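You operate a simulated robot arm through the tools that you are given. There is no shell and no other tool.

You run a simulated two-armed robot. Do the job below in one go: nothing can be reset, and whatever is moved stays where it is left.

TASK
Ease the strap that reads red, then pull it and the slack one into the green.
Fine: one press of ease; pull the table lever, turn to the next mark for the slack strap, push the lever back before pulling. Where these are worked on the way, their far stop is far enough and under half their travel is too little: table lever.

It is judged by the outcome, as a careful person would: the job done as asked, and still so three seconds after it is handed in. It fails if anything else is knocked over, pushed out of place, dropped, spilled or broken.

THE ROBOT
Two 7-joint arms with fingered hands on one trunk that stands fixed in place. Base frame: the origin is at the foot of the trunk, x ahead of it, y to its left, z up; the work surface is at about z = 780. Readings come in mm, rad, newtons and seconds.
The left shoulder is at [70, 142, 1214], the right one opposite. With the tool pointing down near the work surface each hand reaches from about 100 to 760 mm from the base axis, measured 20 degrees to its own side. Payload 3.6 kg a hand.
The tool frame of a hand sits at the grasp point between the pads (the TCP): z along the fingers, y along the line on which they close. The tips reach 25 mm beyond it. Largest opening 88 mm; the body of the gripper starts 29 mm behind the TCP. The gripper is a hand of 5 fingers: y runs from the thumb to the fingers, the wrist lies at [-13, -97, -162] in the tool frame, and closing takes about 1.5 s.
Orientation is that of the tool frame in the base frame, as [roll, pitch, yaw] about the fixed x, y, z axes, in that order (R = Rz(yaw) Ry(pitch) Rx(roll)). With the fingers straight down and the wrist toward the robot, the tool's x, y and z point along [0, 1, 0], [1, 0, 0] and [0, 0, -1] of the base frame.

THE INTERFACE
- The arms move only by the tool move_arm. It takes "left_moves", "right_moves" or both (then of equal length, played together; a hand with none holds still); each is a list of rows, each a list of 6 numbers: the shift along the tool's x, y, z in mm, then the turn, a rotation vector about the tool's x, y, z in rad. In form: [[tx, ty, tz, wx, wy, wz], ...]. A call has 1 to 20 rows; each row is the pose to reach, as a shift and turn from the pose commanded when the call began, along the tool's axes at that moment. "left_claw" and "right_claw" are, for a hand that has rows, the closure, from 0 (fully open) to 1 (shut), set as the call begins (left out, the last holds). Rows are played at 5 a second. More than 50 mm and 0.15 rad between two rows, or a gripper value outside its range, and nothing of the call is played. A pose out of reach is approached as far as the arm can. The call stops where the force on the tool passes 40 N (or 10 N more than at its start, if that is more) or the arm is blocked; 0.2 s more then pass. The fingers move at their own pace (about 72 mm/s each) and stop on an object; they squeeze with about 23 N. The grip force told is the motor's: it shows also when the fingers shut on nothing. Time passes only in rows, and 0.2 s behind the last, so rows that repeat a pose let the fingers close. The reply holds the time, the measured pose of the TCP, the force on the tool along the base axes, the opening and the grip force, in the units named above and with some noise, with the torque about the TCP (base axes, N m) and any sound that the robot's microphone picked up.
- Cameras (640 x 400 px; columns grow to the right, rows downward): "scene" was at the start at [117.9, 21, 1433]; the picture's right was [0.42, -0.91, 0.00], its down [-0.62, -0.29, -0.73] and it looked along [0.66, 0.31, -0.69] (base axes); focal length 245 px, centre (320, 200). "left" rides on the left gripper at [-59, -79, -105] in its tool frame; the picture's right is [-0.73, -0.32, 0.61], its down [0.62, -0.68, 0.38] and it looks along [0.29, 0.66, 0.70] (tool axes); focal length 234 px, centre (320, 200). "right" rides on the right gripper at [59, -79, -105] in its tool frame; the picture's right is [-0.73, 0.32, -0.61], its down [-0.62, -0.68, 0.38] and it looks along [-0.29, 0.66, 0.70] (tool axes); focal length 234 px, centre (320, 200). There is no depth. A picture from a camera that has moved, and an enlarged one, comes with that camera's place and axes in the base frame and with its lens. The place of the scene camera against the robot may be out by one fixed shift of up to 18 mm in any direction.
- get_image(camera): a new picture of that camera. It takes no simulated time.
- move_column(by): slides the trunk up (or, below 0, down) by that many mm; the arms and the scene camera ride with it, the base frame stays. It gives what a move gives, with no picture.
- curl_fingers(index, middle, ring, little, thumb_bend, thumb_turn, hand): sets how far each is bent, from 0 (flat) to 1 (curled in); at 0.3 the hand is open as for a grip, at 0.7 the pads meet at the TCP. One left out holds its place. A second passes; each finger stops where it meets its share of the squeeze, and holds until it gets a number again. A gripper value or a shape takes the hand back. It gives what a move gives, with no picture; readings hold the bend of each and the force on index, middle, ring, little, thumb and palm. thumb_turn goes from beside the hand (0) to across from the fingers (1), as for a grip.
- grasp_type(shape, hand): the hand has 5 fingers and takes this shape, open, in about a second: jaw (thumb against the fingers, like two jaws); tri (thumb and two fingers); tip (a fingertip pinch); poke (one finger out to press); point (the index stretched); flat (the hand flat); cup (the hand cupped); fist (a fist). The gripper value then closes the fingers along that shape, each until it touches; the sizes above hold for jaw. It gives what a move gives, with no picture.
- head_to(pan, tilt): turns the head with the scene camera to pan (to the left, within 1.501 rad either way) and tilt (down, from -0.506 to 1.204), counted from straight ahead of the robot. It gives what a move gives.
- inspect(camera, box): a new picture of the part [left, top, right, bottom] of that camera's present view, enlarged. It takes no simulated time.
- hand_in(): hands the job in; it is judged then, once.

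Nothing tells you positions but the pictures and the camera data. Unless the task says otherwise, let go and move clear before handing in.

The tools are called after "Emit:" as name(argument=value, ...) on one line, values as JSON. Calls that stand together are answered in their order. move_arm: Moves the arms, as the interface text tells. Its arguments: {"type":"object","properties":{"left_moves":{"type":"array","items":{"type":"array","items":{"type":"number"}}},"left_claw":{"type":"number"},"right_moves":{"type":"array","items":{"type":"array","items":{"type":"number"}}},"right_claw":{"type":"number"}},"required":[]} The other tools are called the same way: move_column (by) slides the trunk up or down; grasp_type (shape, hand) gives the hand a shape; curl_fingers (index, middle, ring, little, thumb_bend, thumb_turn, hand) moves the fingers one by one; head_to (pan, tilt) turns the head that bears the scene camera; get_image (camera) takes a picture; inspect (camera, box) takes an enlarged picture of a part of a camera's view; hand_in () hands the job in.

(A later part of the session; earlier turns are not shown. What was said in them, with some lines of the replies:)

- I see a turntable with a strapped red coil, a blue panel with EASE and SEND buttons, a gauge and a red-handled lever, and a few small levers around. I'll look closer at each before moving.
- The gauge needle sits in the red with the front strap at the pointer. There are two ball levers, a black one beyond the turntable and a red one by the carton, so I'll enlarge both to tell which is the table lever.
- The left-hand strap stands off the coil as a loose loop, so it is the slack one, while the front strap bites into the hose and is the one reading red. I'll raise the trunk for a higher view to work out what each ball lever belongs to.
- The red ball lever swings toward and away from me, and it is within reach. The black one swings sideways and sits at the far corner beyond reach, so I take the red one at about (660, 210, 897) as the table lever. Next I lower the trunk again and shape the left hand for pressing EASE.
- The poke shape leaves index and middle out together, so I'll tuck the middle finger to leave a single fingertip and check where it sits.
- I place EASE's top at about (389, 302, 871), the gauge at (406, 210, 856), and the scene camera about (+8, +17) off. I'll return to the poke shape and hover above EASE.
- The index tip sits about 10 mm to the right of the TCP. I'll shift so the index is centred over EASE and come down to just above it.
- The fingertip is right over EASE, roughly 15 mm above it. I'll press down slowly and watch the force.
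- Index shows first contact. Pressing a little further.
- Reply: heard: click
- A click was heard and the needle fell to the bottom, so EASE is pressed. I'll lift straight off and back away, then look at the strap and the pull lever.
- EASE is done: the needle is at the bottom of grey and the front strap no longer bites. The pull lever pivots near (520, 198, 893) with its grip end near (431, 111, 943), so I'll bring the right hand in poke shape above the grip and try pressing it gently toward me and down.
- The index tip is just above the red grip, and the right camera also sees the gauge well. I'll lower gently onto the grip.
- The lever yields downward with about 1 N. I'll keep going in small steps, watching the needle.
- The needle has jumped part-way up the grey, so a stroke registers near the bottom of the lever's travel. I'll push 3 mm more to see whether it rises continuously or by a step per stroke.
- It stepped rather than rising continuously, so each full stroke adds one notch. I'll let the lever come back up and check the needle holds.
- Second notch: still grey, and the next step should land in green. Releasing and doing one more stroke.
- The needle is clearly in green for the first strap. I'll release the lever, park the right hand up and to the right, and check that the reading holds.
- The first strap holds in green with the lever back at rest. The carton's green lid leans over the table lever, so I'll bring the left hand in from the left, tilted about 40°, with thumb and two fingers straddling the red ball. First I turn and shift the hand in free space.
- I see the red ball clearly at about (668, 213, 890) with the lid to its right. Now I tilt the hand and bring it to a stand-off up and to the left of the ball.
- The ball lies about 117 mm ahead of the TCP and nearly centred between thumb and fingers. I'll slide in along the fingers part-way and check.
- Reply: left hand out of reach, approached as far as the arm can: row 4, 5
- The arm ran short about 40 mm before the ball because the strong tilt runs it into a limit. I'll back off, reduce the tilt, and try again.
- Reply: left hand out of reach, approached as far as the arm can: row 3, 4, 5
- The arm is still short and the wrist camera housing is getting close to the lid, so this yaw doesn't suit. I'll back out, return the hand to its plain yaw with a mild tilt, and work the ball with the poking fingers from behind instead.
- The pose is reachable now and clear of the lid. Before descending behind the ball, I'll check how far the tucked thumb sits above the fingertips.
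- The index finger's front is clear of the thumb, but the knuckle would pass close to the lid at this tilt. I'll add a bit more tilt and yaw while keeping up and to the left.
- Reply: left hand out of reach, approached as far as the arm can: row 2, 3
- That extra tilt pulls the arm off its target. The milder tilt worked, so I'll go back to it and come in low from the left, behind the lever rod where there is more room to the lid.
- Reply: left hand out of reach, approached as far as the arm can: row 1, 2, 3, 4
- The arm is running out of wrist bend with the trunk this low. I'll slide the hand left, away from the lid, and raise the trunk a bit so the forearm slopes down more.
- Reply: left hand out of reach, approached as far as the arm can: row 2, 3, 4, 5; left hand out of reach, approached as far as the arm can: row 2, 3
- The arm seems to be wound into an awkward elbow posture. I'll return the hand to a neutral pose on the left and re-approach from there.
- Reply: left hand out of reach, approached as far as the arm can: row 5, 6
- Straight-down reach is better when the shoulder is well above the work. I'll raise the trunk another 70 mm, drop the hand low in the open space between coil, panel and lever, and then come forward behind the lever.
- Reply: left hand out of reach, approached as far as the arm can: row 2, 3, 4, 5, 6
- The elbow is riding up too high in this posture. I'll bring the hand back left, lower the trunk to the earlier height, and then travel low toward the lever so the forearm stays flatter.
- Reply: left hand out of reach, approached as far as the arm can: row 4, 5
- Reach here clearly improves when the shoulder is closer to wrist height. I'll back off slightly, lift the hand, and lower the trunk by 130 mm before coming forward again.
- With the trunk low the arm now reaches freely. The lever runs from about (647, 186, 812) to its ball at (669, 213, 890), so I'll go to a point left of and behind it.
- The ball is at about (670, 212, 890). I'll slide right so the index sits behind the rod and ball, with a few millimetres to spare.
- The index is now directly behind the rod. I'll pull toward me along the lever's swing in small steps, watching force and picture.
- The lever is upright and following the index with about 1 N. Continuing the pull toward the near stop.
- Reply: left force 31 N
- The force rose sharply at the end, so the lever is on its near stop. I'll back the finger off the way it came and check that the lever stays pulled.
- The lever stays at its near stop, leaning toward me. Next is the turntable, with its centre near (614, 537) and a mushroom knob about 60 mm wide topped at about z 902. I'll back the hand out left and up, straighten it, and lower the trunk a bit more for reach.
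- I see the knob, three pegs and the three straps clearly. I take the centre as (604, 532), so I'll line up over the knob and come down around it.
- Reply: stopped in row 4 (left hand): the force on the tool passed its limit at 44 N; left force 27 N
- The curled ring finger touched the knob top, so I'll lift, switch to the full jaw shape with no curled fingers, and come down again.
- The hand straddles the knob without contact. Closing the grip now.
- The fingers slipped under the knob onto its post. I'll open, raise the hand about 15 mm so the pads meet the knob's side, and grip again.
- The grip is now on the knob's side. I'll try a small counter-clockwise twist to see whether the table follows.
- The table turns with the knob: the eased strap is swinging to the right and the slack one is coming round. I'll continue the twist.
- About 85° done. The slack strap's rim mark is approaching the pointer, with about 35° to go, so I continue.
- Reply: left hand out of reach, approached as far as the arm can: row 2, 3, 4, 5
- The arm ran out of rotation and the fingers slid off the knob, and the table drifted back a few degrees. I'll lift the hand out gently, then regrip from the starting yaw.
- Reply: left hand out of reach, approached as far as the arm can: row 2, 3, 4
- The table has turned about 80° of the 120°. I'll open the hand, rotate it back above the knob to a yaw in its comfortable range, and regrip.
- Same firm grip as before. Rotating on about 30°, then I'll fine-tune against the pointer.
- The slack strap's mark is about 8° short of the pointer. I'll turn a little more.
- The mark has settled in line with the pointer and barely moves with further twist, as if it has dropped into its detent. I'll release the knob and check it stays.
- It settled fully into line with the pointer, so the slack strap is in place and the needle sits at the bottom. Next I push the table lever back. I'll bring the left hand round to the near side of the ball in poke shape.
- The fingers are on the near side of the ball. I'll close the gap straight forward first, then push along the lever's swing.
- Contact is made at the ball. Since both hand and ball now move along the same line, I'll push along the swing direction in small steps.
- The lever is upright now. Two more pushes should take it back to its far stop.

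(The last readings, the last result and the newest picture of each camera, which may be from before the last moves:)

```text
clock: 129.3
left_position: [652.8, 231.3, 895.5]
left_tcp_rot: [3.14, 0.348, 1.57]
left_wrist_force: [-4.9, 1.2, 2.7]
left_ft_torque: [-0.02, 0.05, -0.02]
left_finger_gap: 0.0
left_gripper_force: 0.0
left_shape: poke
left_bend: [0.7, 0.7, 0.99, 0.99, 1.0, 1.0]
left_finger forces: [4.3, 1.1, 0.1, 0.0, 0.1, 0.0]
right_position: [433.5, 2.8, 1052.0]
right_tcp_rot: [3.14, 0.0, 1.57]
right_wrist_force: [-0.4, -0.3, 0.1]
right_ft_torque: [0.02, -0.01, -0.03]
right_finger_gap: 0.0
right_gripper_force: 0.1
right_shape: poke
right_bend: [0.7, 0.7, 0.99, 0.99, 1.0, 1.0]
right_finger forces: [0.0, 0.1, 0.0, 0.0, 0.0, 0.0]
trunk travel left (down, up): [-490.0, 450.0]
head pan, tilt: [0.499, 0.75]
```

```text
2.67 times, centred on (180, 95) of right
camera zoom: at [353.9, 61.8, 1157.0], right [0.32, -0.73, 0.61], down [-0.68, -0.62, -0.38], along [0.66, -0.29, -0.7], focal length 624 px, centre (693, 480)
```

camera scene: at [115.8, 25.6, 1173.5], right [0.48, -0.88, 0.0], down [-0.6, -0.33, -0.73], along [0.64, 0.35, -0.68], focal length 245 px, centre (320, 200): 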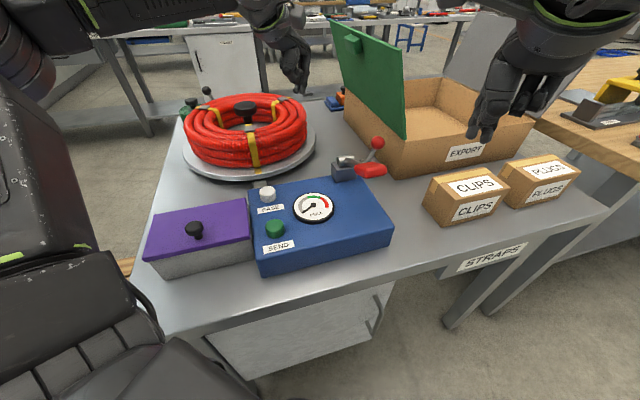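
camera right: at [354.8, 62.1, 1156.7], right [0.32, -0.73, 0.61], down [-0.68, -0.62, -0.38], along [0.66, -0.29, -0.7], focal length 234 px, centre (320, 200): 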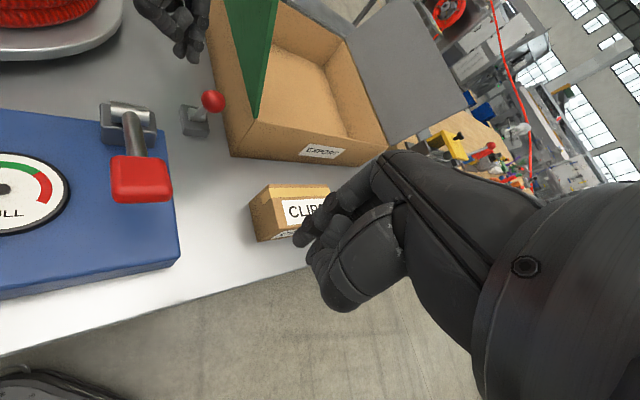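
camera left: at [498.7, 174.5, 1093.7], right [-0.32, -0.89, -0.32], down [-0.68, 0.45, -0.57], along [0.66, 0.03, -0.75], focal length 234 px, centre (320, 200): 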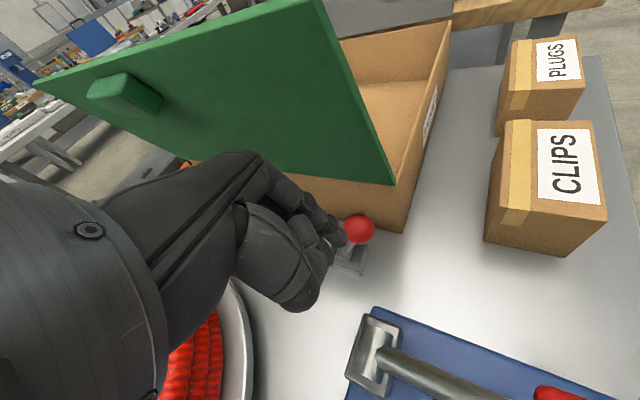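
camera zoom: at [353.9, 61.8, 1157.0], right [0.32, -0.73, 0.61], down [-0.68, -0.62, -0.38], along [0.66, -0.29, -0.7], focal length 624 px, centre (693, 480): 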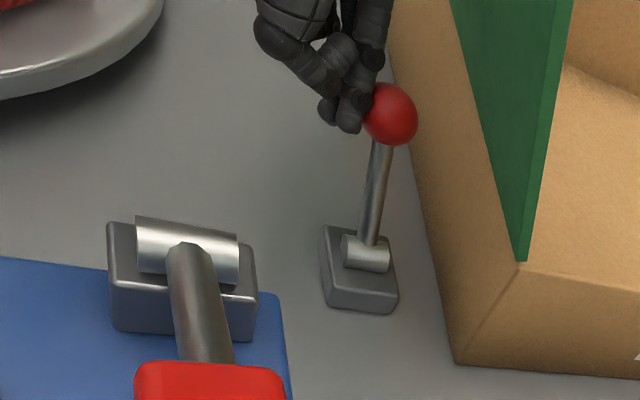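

The ball is back near its original place. A small further push should confirm the stop.

Emit:
move_arm(left_moves=[[1.2, 1.6, -0.4, 0, 0, 0], [2.4, 3.2, -0.9, 0, 0, 0], [3.6, 4.8, -1.3, 0, 0, 0], [3.6, 4.8, -1.3, 0, 0, 0]])

Emit:
inspect(camera="left", box=[220, 120, 480, 320])

Emit:
inspect(camera="right", box=[80, 20, 280, 170])

```text
clock: 130.3
left_position: [658.3, 236.6, 897.0]
left_tcp_rot: [3.141, 0.347, 1.569]
left_wrist_force: [-7.2, 2.9, 2.5]
left_ft_torque: [0.01, 0.03, -0.05]
left_finger_gap: 0.1
left_gripper_force: 0.0
left_shape: poke
left_bend: [0.7, 0.7, 0.99, 0.99, 1.0, 1.0]
left_finger forces: [7.5, 0.0, 0.0, 0.0, 0.1, 0.0]
right_position: [433.5, 3.2, 1052.4]
right_tcp_rot: [3.14, 0.0, 1.574]
right_wrist_force: [-0.4, 0.3, -0.2]
right_ft_torque: [0.0, 0.02, 0.01]
right_finger_gap: 0.1
right_gripper_force: 0.0
right_shape: poke
right_bend: [0.7, 0.7, 0.99, 0.99, 1.0, 1.0]
right_finger forces: [0.0, 0.0, 0.0, 0.0, 0.0, 0.0]
trunk travel left (down, up): [-490.0, 450.0]
head pan, tilt: [0.499, 0.75]
```

```text
2.00 times, centred on (350, 220) of left
camera zoom: at [579.7, 215.8, 1015.1], right [-0.32, -0.89, -0.32], down [-0.68, 0.45, -0.57], along [0.66, 0.04, -0.75], focal length 468 px, centre (260, 160)
```

zoom: 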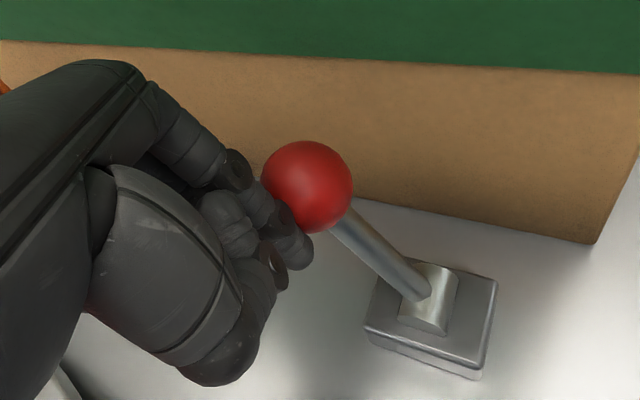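

```text
2.67 times, centred on (180, 95) of right
camera zoom: at [353.4, 62.3, 1157.2], right [0.32, -0.73, 0.61], down [-0.68, -0.62, -0.38], along [0.66, -0.29, -0.69], focal length 624 px, centre (693, 480)
```

zoom: 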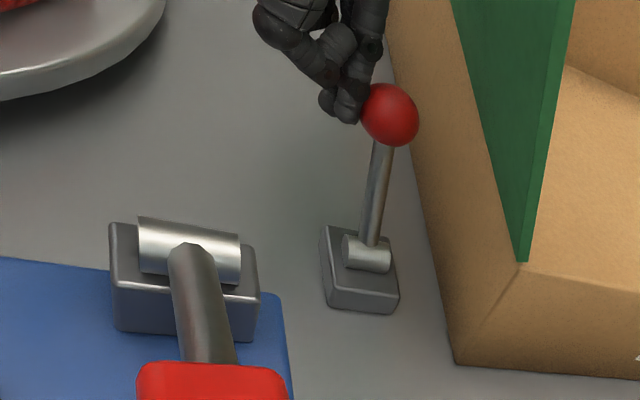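

The lever no longer moves and its ball sits where it was at the start, so the table is locked again. I'll back the left hand off, raise the trunk to the earlier height, and check the table mark and gauge.

Emit:
move_arm(left_moves=[[0, -12, 0, 0, 0, 0], [12, -26, -10, 0, 0, 0], [36, -42, -40, 0, 0.09, 0], [56, -60, -75, 0, 0.18, 0], [70, -80, -110, 0, 0.27, 0], [75, -100, -130, 0, 0.35, 0], [75, -130, -140, 0, 0.35, 0], [75, -130, -140, 0, 0.35, 0]])

Emit:
move_column(by=220)

Emit:
get_image(camera="scene")

Emit:
get_image(camera="left")

Emit:
get_image(camera="right")

```text
clock: 132.1
left_position: [528.4, 353.0, 999.8]
left_tcp_rot: [-3.141, -0.003, 1.57]
left_wrist_force: [-1.3, 0.5, -1.0]
left_ft_torque: [0.0, -0.02, 0.02]
left_finger_gap: 0.1
left_gripper_force: 0.2
left_shape: poke
left_bend: [0.7, 0.7, 0.99, 0.99, 1.0, 1.0]
left_finger forces: [0.1, 0.0, 0.1, 0.1, 0.0, 0.1]
right_position: [435.5, 2.2, 1050.2]
right_tcp_rot: [-3.139, 0.0, 1.57]
right_wrist_force: [0.8, -0.2, -1.2]
right_ft_torque: [-0.04, 0.02, 0.02]
right_finger_gap: 0.0
right_gripper_force: 0.0
right_shape: poke
right_bend: [0.7, 0.7, 0.99, 0.99, 1.0, 1.0]
right_finger forces: [0.0, 0.0, 0.0, 0.0, 0.1, 0.0]
trunk travel left (down, up): [-490.0, 450.0]
head pan, tilt: [0.499, 0.75]
```

```text
clock: 134.4
left_position: [529.0, 353.1, 1220.5]
left_tcp_rot: [3.139, -0.003, 1.57]
left_wrist_force: [-0.6, -0.2, -0.3]
left_ft_torque: [0.01, -0.02, 0.02]
left_finger_gap: 0.0
left_gripper_force: 0.0
left_shape: poke
left_bend: [0.7, 0.7, 0.99, 0.99, 1.0, 1.0]
left_finger forces: [0.0, 0.1, 0.0, 0.0, 0.0, 0.0]
right_position: [435.6, 2.4, 1269.7]
right_tcp_rot: [3.142, -0.001, 1.571]
right_wrist_force: [-0.5, -0.9, 0.0]
right_ft_torque: [0.01, -0.01, 0.02]
right_finger_gap: 0.0
right_gripper_force: 0.0
right_shape: poke
right_bend: [0.7, 0.7, 0.99, 0.99, 1.0, 1.0]
right_finger forces: [0.0, 0.0, 0.0, 0.0, 0.1, 0.0]
trunk travel left (down, up): [-710.0, 230.0]
head pan, tilt: [0.499, 0.75]
```

```text
taken
camera scene: at [115.9, 25.7, 1393.5], right [0.48, -0.88, 0.0], down [-0.6, -0.33, -0.73], along [0.64, 0.35, -0.68], focal length 245 px, centre (320, 200)
```

scene: 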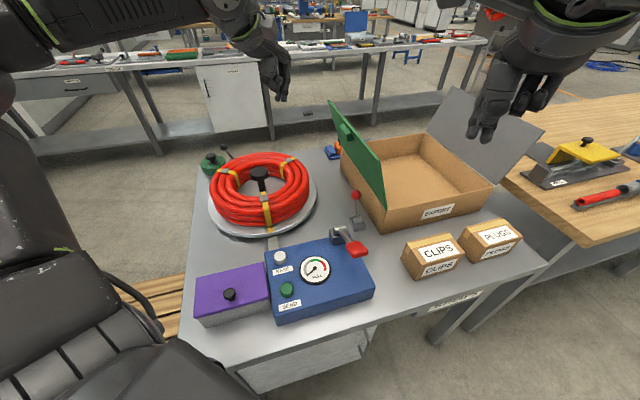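

```text
taken
camera left: at [450.4, 292.7, 1325.0], right [-0.32, -0.72, -0.61], down [-0.68, 0.62, -0.38], along [0.66, 0.29, -0.69], focal length 234 px, centre (320, 200)
```

left: 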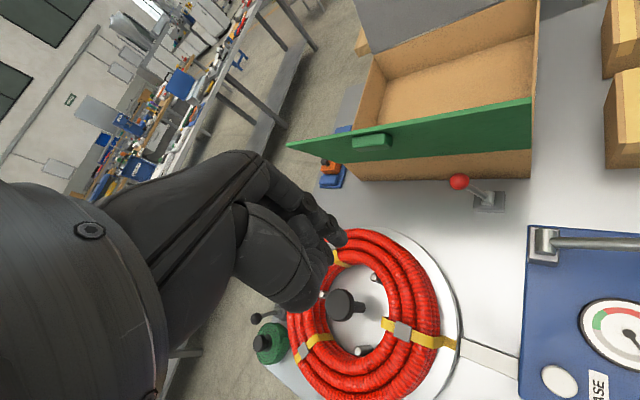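

```text
taken
camera right: at [355.2, 61.8, 1376.6], right [0.32, -0.73, 0.61], down [-0.68, -0.62, -0.38], along [0.66, -0.29, -0.7], focal length 234 px, centre (320, 200)
```

right: 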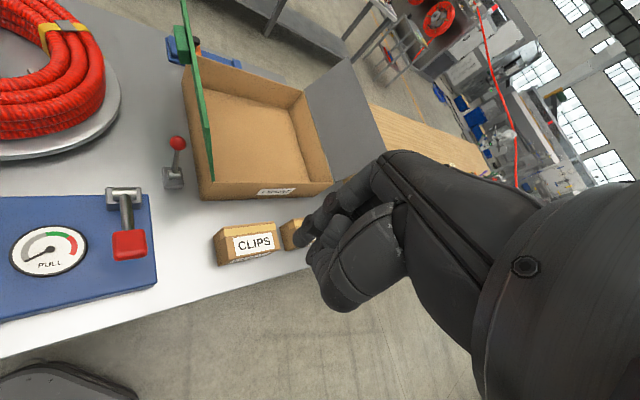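

Emit:
inspect(camera="scene", box=[200, 145, 340, 260])

Emit:
inspect(camera="scene", box=[240, 210, 370, 310])

Emit:
inspect(camera="scene", box=[235, 190, 305, 250])

Emit:
inspect(camera="scene", box=[320, 180, 390, 260])

```text
3.48 times, centred on (270, 202) of scene
camera zoom: at [115.9, 25.7, 1393.5], right [0.48, -0.88, 0.0], down [-0.6, -0.33, -0.73], along [0.64, 0.35, -0.68], focal length 851 px, centre (494, 191)
```

zoom: 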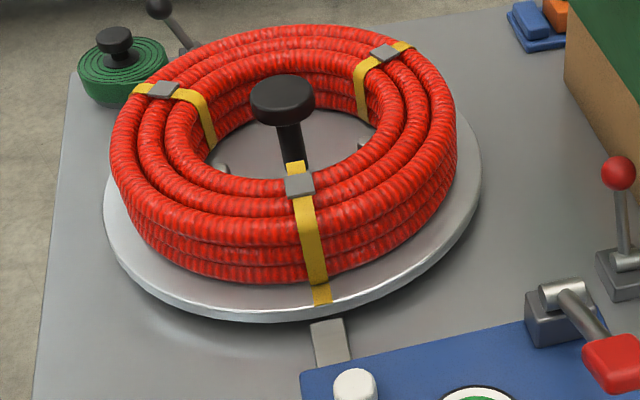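

```text
4.00 times, centred on (305, 260) of scene
camera zoom: at [115.9, 25.7, 1393.5], right [0.48, -0.88, 0.0], down [-0.6, -0.33, -0.73], along [0.64, 0.35, -0.68], focal length 979 px, centre (380, -40)
```

zoom: 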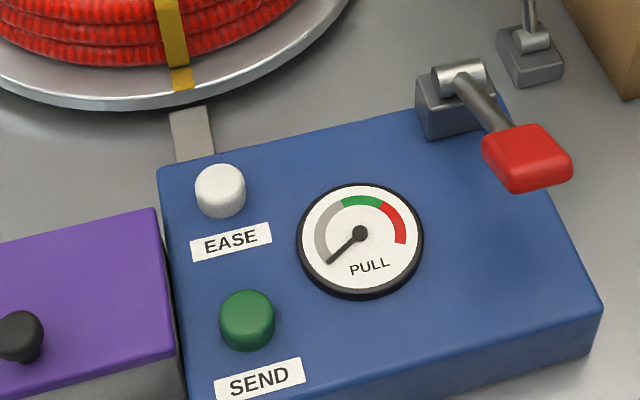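

```text
6.67 times, centred on (270, 220) of scene
camera zoom: at [115.9, 25.7, 1393.5], right [0.48, -0.88, 0.0], down [-0.6, -0.33, -0.73], along [0.64, 0.35, -0.68], focal length 1632 px, centre (653, 67)
```

zoom: 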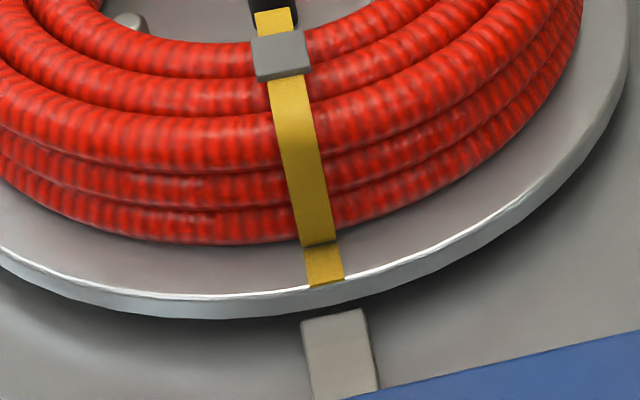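

```text
5.00 times, centred on (355, 220) of scene
camera zoom: at [115.9, 25.7, 1393.5], right [0.48, -0.88, 0.0], down [-0.6, -0.33, -0.73], along [0.64, 0.35, -0.68], focal length 1224 px, centre (145, 100)
```

zoom: 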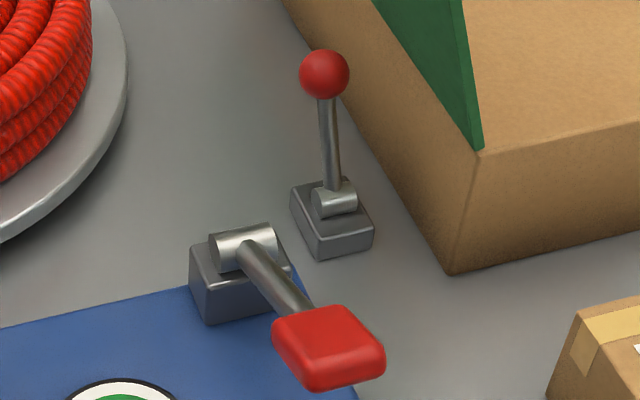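

The mark is in line, the table lever is back at its start position, and the needle is at the bottom of grey for the slack strap. Now the right hand goes back over the pull lever.

Emit:
move_arm(right_moves=[[20, 2, 38, 0, 0, 0], [40, 4, 76, 0, 0, 0], [60, 6, 114, 0, 0, 0], [80, 8, 152, 0, 0, 0], [100, 8, 190, 0, 0, 0], [115, 8, 228, 0, 0, 0], [115, 8, 260, 0, 0, 0], [115, 8, 280, 0, 0, 0], [115, 8, 280, 0, 0, 0]])

Emit:
get_image(camera="right")

Emit:
inspect(camera="right", box=[30, 140, 350, 340])

```text
clock: 136.4
left_position: [527.7, 354.1, 1220.4]
left_tcp_rot: [3.139, -0.002, 1.571]
left_wrist_force: [0.4, -0.6, 0.0]
left_ft_torque: [0.0, 0.01, 0.01]
left_finger_gap: 0.0
left_gripper_force: 0.1
left_shape: poke
left_bend: [0.7, 0.7, 0.99, 0.99, 1.0, 1.0]
left_finger forces: [0.0, 0.0, 0.1, 0.0, 0.0, 0.0]
right_position: [442.8, 118.3, 991.1]
right_tcp_rot: [3.141, 0.002, 1.575]
right_wrist_force: [-1.5, 0.1, -0.7]
right_ft_torque: [-0.03, 0.0, -0.03]
right_finger_gap: 0.0
right_gripper_force: 0.1
right_shape: poke
right_bend: [0.7, 0.7, 0.99, 0.99, 1.0, 1.0]
right_finger forces: [0.0, 0.1, 0.0, 0.0, 0.1, 0.1]
trunk travel left (down, up): [-710.0, 230.0]
head pan, tilt: [0.499, 0.75]
```

```text
taken
camera right: at [363.0, 177.3, 1096.6], right [0.32, -0.73, 0.61], down [-0.68, -0.62, -0.38], along [0.66, -0.29, -0.7], focal length 234 px, centre (320, 200)
```

right: 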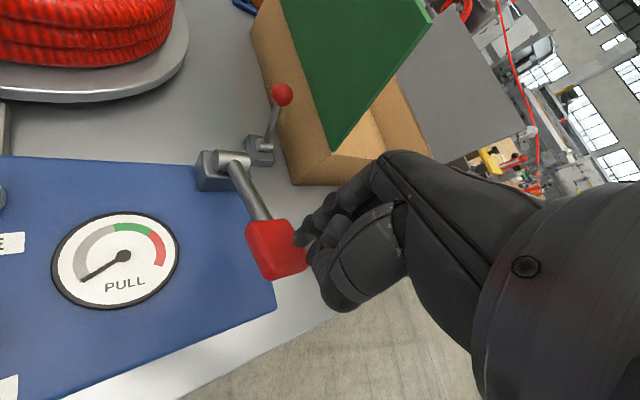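

```text
2.00 times, centred on (190, 240) of right
camera zoom: at [363.0, 177.3, 1096.6], right [0.32, -0.73, 0.61], down [-0.68, -0.62, -0.38], along [0.66, -0.29, -0.7], focal length 468 px, centre (580, 120)
```

zoom: 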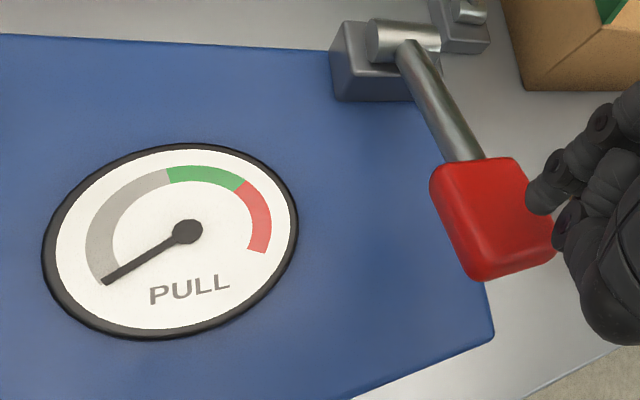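

In position. First stroke for the slack strap.

Emit:
move_arm(right_moves=[[0, 0, 12, 0, 0, 0], [0, 0, 24, 0, 0, 0], [0, 0, 34, 0, 0, 0], [0, 0, 44, 0, 0, 0], [0, 0, 52, 0, 0, 0], [0, 0, 58, 0, 0, 0], [0, 0, 63, 0, 0, 0], [0, 0, 67, 0, 0, 0], [0, 0, 67, 0, 0, 0]])

Emit:
inspect(camera="right", box=[30, 140, 350, 340])

```text
clock: 138.4
left_position: [527.9, 353.7, 1220.0]
left_tcp_rot: [3.14, -0.003, 1.571]
left_wrist_force: [0.5, -0.4, -0.7]
left_ft_torque: [-0.05, 0.01, -0.01]
left_finger_gap: 0.0
left_gripper_force: 0.1
left_shape: poke
left_bend: [0.7, 0.7, 0.99, 0.99, 1.0, 1.0]
left_finger forces: [0.1, 0.0, 0.0, 0.0, 0.1, 0.0]
right_position: [442.1, 117.7, 924.4]
right_tcp_rot: [-3.141, 0.001, 1.571]
right_wrist_force: [-1.2, 0.5, 2.6]
right_ft_torque: [-0.01, 0.05, -0.02]
right_finger_gap: 0.0
right_gripper_force: 0.1
right_shape: poke
right_bend: [0.7, 0.7, 0.99, 0.99, 1.0, 1.0]
right_finger forces: [0.0, 2.2, 0.1, 0.0, 0.1, 0.0]
trunk travel left (down, up): [-710.0, 230.0]
head pan, tilt: [0.499, 0.75]
```

```text
2.00 times, centred on (190, 240) of right
camera zoom: at [362.2, 176.7, 1029.9], right [0.32, -0.73, 0.61], down [-0.68, -0.62, -0.38], along [0.66, -0.29, -0.7], focal length 468 px, centre (580, 120)
```

zoom: 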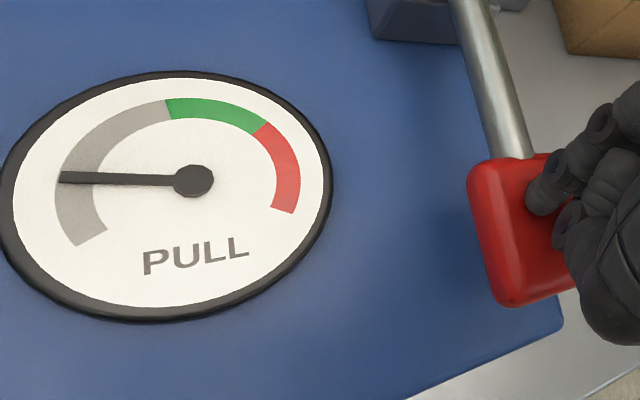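

The needle stepped up one notch, as before. I'll release and make the second stroke.

Emit:
move_arm(right_moves=[[0, 0, -12, 0, 0, 0], [0, 0, -24, 0, 0, 0], [0, 0, -36, 0, 0, 0], [0, 0, -48, 0, 0, 0], [0, 0, -56, 0, 0, 0], [0, 0, -56, 0, 0, 0]])

Emit:
move_arm(right_moves=[[0, 0, 10, 0, 0, 0], [0, 0, 20, 0, 0, 0], [0, 0, 30, 0, 0, 0], [0, 0, 38, 0, 0, 0], [0, 0, 44, 0, 0, 0], [0, 0, 49, 0, 0, 0], [0, 0, 53, 0, 0, 0], [0, 0, 56, 0, 0, 0], [0, 0, 56, 0, 0, 0]])

Emit:
inspect(camera="right", box=[30, 140, 350, 340])

```text
clock: 139.8
left_position: [528.8, 354.0, 1219.7]
left_tcp_rot: [3.14, -0.003, 1.571]
left_wrist_force: [-0.1, 0.1, -1.1]
left_ft_torque: [0.01, 0.02, -0.02]
left_finger_gap: 0.0
left_gripper_force: 0.0
left_shape: poke
left_bend: [0.7, 0.7, 0.99, 0.99, 1.0, 1.0]
left_finger forces: [0.0, 0.0, 0.0, 0.1, 0.0, 0.1]
right_position: [442.5, 117.8, 979.7]
right_tcp_rot: [-3.141, 0.001, 1.572]
right_wrist_force: [-0.4, 0.0, -0.1]
right_ft_torque: [-0.01, 0.01, 0.0]
right_finger_gap: 0.1
right_gripper_force: 0.0
right_shape: poke
right_bend: [0.7, 0.7, 0.99, 0.99, 1.0, 1.0]
right_finger forces: [0.0, 0.0, 0.0, 0.1, 0.0, 0.1]
trunk travel left (down, up): [-710.0, 230.0]
head pan, tilt: [0.499, 0.75]
```

```text
clock: 141.8
left_position: [528.6, 353.2, 1220.6]
left_tcp_rot: [3.14, -0.001, 1.571]
left_wrist_force: [-0.6, -0.7, -1.0]
left_ft_torque: [0.02, -0.03, -0.01]
left_finger_gap: 0.1
left_gripper_force: 0.1
left_shape: poke
left_bend: [0.7, 0.7, 0.99, 0.99, 1.0, 1.0]
left_finger forces: [0.0, 0.1, 0.1, 0.0, 0.0, 0.0]
right_position: [443.0, 114.5, 924.6]
right_tcp_rot: [3.14, 0.001, 1.571]
right_wrist_force: [-1.0, 0.1, 2.5]
right_ft_torque: [-0.05, 0.03, -0.02]
right_finger_gap: 0.0
right_gripper_force: 0.0
right_shape: poke
right_bend: [0.7, 0.7, 0.99, 0.99, 1.0, 1.0]
right_finger forces: [0.0, 2.3, 0.0, 0.0, 0.0, 0.0]
trunk travel left (down, up): [-710.0, 230.0]
head pan, tilt: [0.499, 0.75]
```

```text
2.00 times, centred on (190, 240) of right
camera zoom: at [363.0, 176.6, 1029.8], right [0.32, -0.73, 0.61], down [-0.68, -0.62, -0.38], along [0.66, -0.29, -0.7], focal length 468 px, centre (580, 120)
```

zoom: 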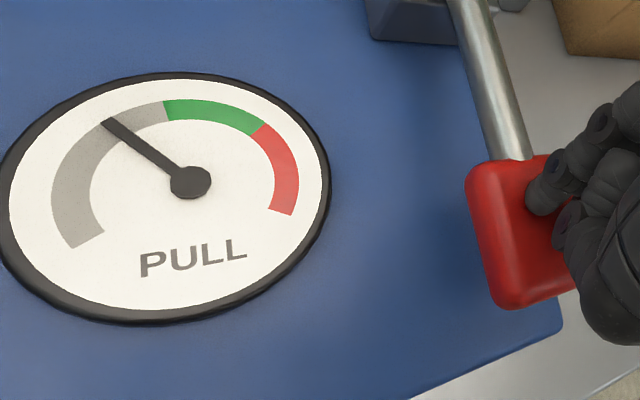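

Second notch reached, still grey. One last stroke should put it in the green, as it did for the first strap.

Emit:
move_arm(right_moves=[[0, 0, -12, 0, 0, 0], [0, 0, -24, 0, 0, 0], [0, 0, -36, 0, 0, 0], [0, 0, -48, 0, 0, 0], [0, 0, -56, 0, 0, 0], [0, 0, -56, 0, 0, 0]])

Emit:
move_arm(right_moves=[[0, 0, 10, 0, 0, 0], [0, 0, 20, 0, 0, 0], [0, 0, 30, 0, 0, 0], [0, 0, 38, 0, 0, 0], [0, 0, 44, 0, 0, 0], [0, 0, 49, 0, 0, 0], [0, 0, 53, 0, 0, 0], [0, 0, 56, 0, 0, 0], [0, 0, 56, 0, 0, 0]])

Emit:
inspect(camera="right", box=[30, 140, 350, 340])

```text
clock: 143.2
left_position: [529.4, 353.0, 1219.9]
left_tcp_rot: [3.14, -0.002, 1.569]
left_wrist_force: [-0.1, 0.5, 0.3]
left_ft_torque: [0.0, -0.01, -0.02]
left_finger_gap: 0.0
left_gripper_force: 0.0
left_shape: poke
left_bend: [0.7, 0.7, 0.99, 0.99, 1.0, 1.0]
left_finger forces: [0.0, 0.0, 0.0, 0.1, 0.1, 0.0]
right_position: [443.8, 115.8, 980.2]
right_tcp_rot: [-3.14, 0.001, 1.57]
right_wrist_force: [0.0, 0.2, 0.1]
right_ft_torque: [-0.01, 0.01, -0.01]
right_finger_gap: 0.0
right_gripper_force: 0.0
right_shape: poke
right_bend: [0.7, 0.7, 0.99, 0.99, 1.0, 1.0]
right_finger forces: [0.1, 0.0, 0.0, 0.1, 0.2, 0.0]
trunk travel left (down, up): [-710.0, 230.0]
head pan, tilt: [0.499, 0.75]
```

```text
clock: 145.2
left_position: [528.5, 353.3, 1219.8]
left_tcp_rot: [3.14, -0.001, 1.569]
left_wrist_force: [0.7, -0.4, 0.5]
left_ft_torque: [0.01, -0.03, -0.01]
left_finger_gap: 0.0
left_gripper_force: 0.0
left_shape: poke
left_bend: [0.7, 0.7, 0.99, 0.99, 1.0, 1.0]
left_finger forces: [0.1, 0.0, 0.1, 0.1, 0.0, 0.0]
right_position: [442.1, 115.0, 923.4]
right_tcp_rot: [-3.14, -0.001, 1.571]
right_wrist_force: [-1.0, 0.2, 2.7]
right_ft_torque: [-0.04, 0.03, -0.02]
right_finger_gap: 0.0
right_gripper_force: 0.0
right_shape: poke
right_bend: [0.7, 0.7, 0.99, 0.99, 1.0, 1.0]
right_finger forces: [0.1, 2.3, 0.0, 0.1, 0.0, 0.1]
trunk travel left (down, up): [-710.0, 230.0]
head pan, tilt: [0.499, 0.75]
```

```text
2.00 times, centred on (190, 240) of right
camera zoom: at [362.6, 176.3, 1029.6], right [0.32, -0.73, 0.61], down [-0.68, -0.62, -0.38], along [0.66, -0.29, -0.7], focal length 468 px, centre (580, 120)
```

zoom: 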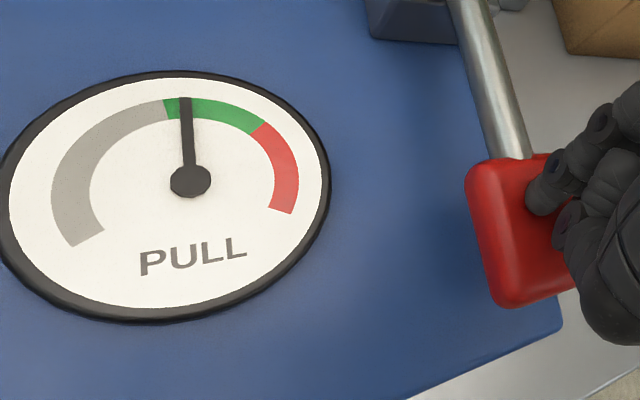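

The needle is in the green for the second strap too. I'll release the lever, move both hands clear, and check everything.

Emit:
move_arm(right_moves=[[0, 0, -12, 0, 0, 0], [0, 0, -30, 0, 0, 0], [0, 0, -55, 0, 0, 0], [0, 0, -95, 0, 0, 0], [-25, -4, -130, 0, 0, 0], [-50, -7, -165, 0, 0, 0], [-75, -10, -200, 0, 0, 0], [-115, -13, -235, 0, 0, 0], [-125, -13, -270, 0, 0, 0], [-125, -13, -270, 0, 0, 0]], left_moves=[[10, -15, 0, 0, 0, 0], [20, -30, 0, 0, 0, 0], [30, -45, 0, 0, 0, 0], [40, -60, 0, 0, 0, 0], [40, -80, 0, 0, 0, 0], [40, -100, 0, 0, 0, 0], [40, -120, 0, 0, 0, 0], [40, -140, 0, 0, 0, 0], [40, -150, 0, 0, 0, 0], [40, -150, 0, 0, 0, 0]])

Emit:
get_image(camera="scene")

Emit:
inspect(camera="scene", box=[240, 210, 370, 310])

Emit:
inspect(camera="scene", box=[180, 140, 340, 260])

Emit:
inspect(camera="scene", box=[310, 80, 560, 300])

```text
refused: row 8 steps farther than a row can; nothing moved
```

```text
taken
camera scene: at [115.4, 25.6, 1393.6], right [0.48, -0.88, 0.0], down [-0.6, -0.33, -0.73], along [0.64, 0.35, -0.68], focal length 245 px, centre (320, 200)
```

scene: 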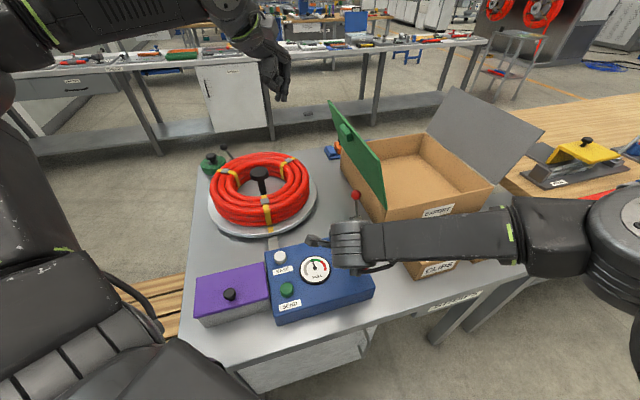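

```text
4.00 times, centred on (305, 260) of scene
camera zoom: at [115.4, 25.6, 1393.6], right [0.48, -0.88, 0.0], down [-0.6, -0.33, -0.73], along [0.64, 0.35, -0.68], focal length 979 px, centre (380, -40)
```

zoom: 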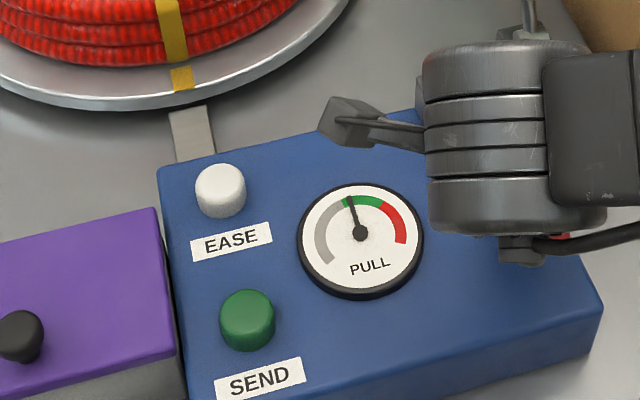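

```text
3.33 times, centred on (260, 200) of scene
camera zoom: at [115.4, 25.6, 1393.6], right [0.48, -0.88, 0.0], down [-0.6, -0.33, -0.73], along [0.64, 0.35, -0.68], focal length 816 px, centre (520, 200)
```

zoom: 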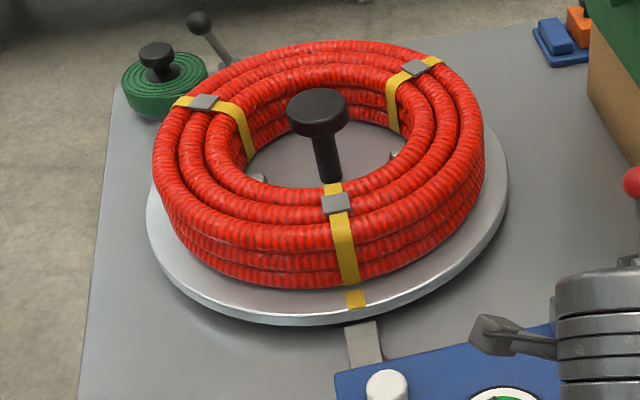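

```text
1.82 times, centred on (435, 190) of scene
camera zoom: at [115.4, 25.6, 1393.6], right [0.48, -0.88, 0.0], down [-0.6, -0.33, -0.73], along [0.64, 0.35, -0.68], focal length 445 px, centre (111, 218)
```

zoom: 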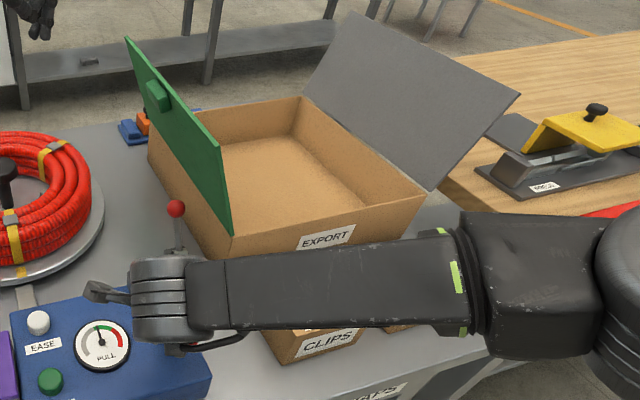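

The needle reads green; that combined retreat had one row too long, so nothing moved. I'll repeat it with shorter steps, lifting straight off the lever first.

Emit:
move_arm(right_moves=[[0, 0, -12, 0, 0, 0], [0, 0, -30, 0, 0, 0], [0, 0, -55, 0, 0, 0], [0, 0, -90, 0, 0, 0], [-20, -4, -120, 0, 0, 0], [-45, -7, -150, 0, 0, 0], [-70, -10, -180, 0, 0, 0], [-95, -13, -210, 0, 0, 0], [-115, -13, -240, 0, 0, 0], [-115, -13, -240, 0, 0, 0]])

Emit:
get_image(camera="scene")

Emit:
inspect(camera="scene", box=[240, 210, 370, 310])

Emit:
inspect(camera="scene", box=[320, 80, 560, 290])

Emit:
inspect(camera="right", box=[0, 60, 260, 300])

```text
clock: 147.4
left_position: [528.4, 354.2, 1219.9]
left_tcp_rot: [3.141, -0.003, 1.571]
left_wrist_force: [0.4, -0.3, 0.0]
left_ft_torque: [0.02, -0.02, -0.02]
left_finger_gap: 0.0
left_gripper_force: 0.1
left_shape: poke
left_bend: [0.7, 0.7, 0.99, 0.99, 1.0, 1.0]
left_finger forces: [0.0, 0.0, 0.1, 0.1, 0.0, 0.0]
right_position: [429.2, 0.8, 1167.1]
right_tcp_rot: [-3.14, 0.001, 1.572]
right_wrist_force: [-0.5, -0.3, -0.4]
right_ft_torque: [-0.04, 0.0, 0.03]
right_finger_gap: 0.0
right_gripper_force: 0.2
right_shape: poke
right_bend: [0.7, 0.7, 0.99, 0.99, 1.0, 1.0]
right_finger forces: [0.0, 0.0, 0.0, 0.0, 0.0, 0.0]
trunk travel left (down, up): [-710.0, 230.0]
head pan, tilt: [0.499, 0.75]
```

```text
taken
camera scene: at [116.3, 26.3, 1393.5], right [0.48, -0.88, 0.0], down [-0.6, -0.33, -0.73], along [0.64, 0.35, -0.68], focal length 245 px, centre (320, 200)
```

scene: 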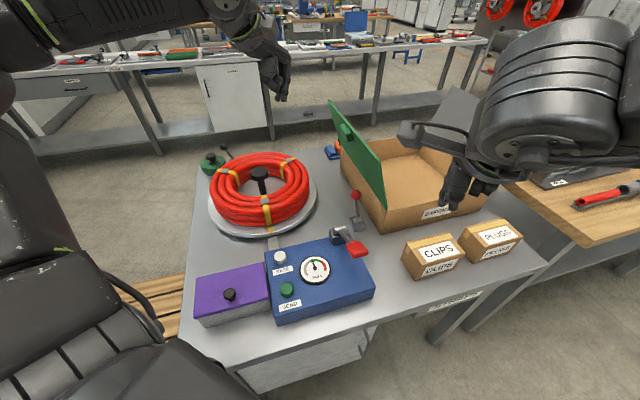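

```text
4.00 times, centred on (305, 260) of scene
camera zoom: at [116.3, 26.3, 1393.5], right [0.48, -0.88, 0.0], down [-0.6, -0.33, -0.73], along [0.64, 0.35, -0.68], focal length 979 px, centre (380, -40)
```

zoom: 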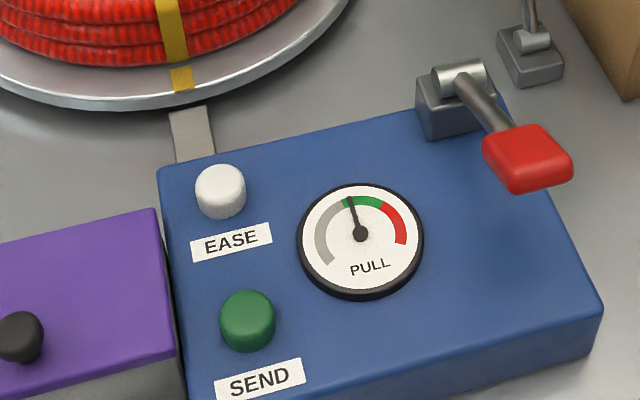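

```text
1.90 times, centred on (440, 185) of scene
camera zoom: at [116.3, 26.3, 1393.5], right [0.48, -0.88, 0.0], down [-0.6, -0.33, -0.73], along [0.64, 0.35, -0.68], focal length 466 px, centre (91, 229)
```

zoom: 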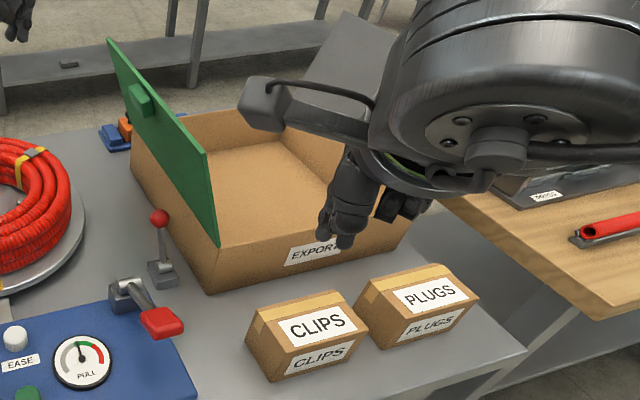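

```text
1.67 times, centred on (130, 180) of right
camera zoom: at [349.8, 60.4, 1272.1], right [0.32, -0.73, 0.61], down [-0.68, -0.62, -0.38], along [0.66, -0.29, -0.7], focal length 390 px, centre (637, 233)
```

zoom: 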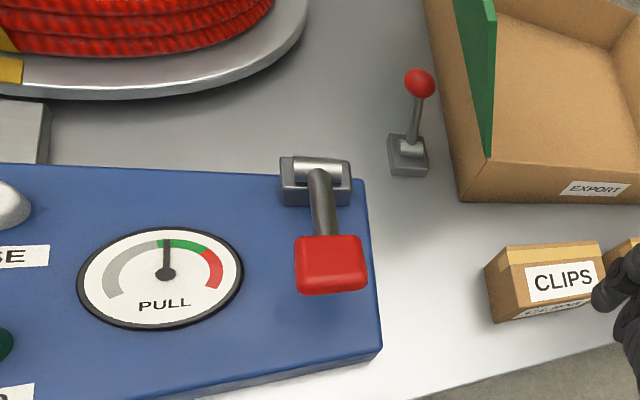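

Emit:
inspect(camera="scene", box=[200, 145, 260, 185])

Emit:
inspect(camera="scene", box=[260, 145, 320, 195])

Emit:
inspect(camera="scene", box=[235, 180, 305, 250])

```text
10.00 times, centred on (230, 165) of scene
camera zoom: at [116.3, 26.3, 1393.5], right [0.48, -0.88, 0.0], down [-0.6, -0.33, -0.73], along [0.64, 0.35, -0.68], focal length 2447 px, centre (1220, 550)
```

zoom: 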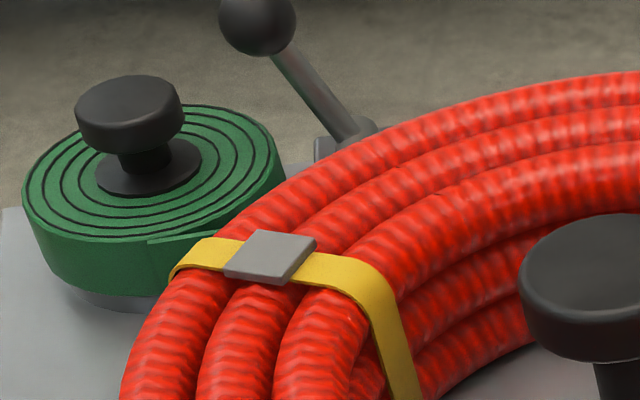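

```text
8.00 times, centred on (290, 170) of scene
camera zoom: at [116.3, 26.3, 1393.5], right [0.48, -0.88, 0.0], down [-0.6, -0.33, -0.73], along [0.64, 0.35, -0.68], focal length 1958 px, centre (560, 440)
```

zoom: 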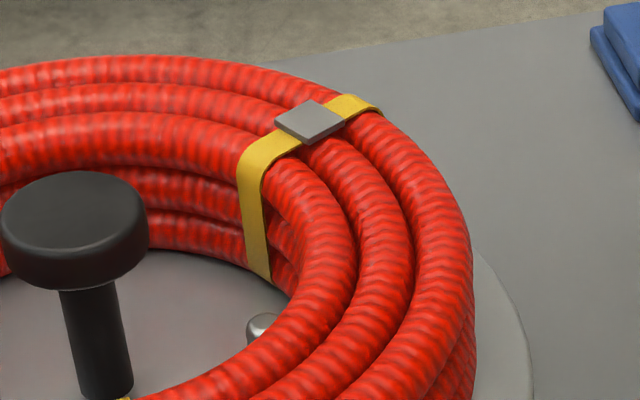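

```text
5.71 times, centred on (270, 215) of scene
camera zoom: at [116.3, 26.3, 1393.5], right [0.48, -0.88, 0.0], down [-0.6, -0.33, -0.73], along [0.64, 0.35, -0.68], focal length 1398 px, centre (606, 114)
```

zoom: 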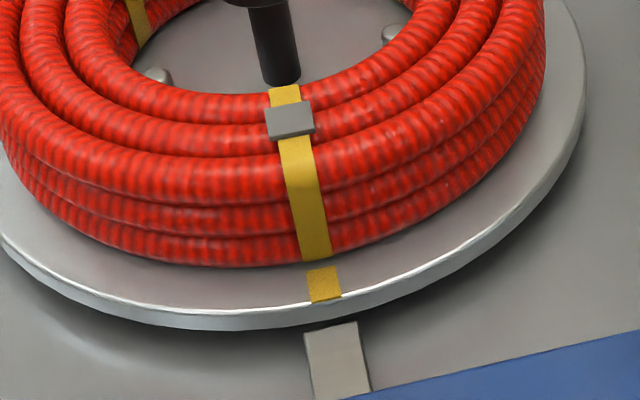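

All three straps lie flat, both worked straps have read green, and the table lever is back at its far stop. The hands are clear and nothing else has moved, so I'm handing in.

Emit:
hand_in()

```text
The job is handed in.
```

The job is handed in: both straps ended in the green.

- **Strap that read red:** I pressed EASE once, and the needle dropped to the bottom of the grey. Three strokes of the pull lever then brought it into the green.
- **Slack strap:** I pulled the table lever to its near stop and turned the table one mark counter-clockwise, until the slack strap sat at the pointer. I pushed the lever back to where it started before pulling, and three strokes put this strap in the green as well.

In both greens the needle sits nearer the grey end than the middle, but clearly inside. I took the lever with the red ball as the table lever; pulling it freed the table.

Two small contacts happened along the way:
- One curled finger pressed on the turntable knob while I was lowering the hand onto it, at about 44 N, where the robot stopped itself.
- My grip slipped off the knob once near the end of its reach. The table drifted back a few degrees before I regripped and finished the turn.

In the last pictures the straps lie flat, the boxes, carton and lid look as they did at the start, and both hands are clear.
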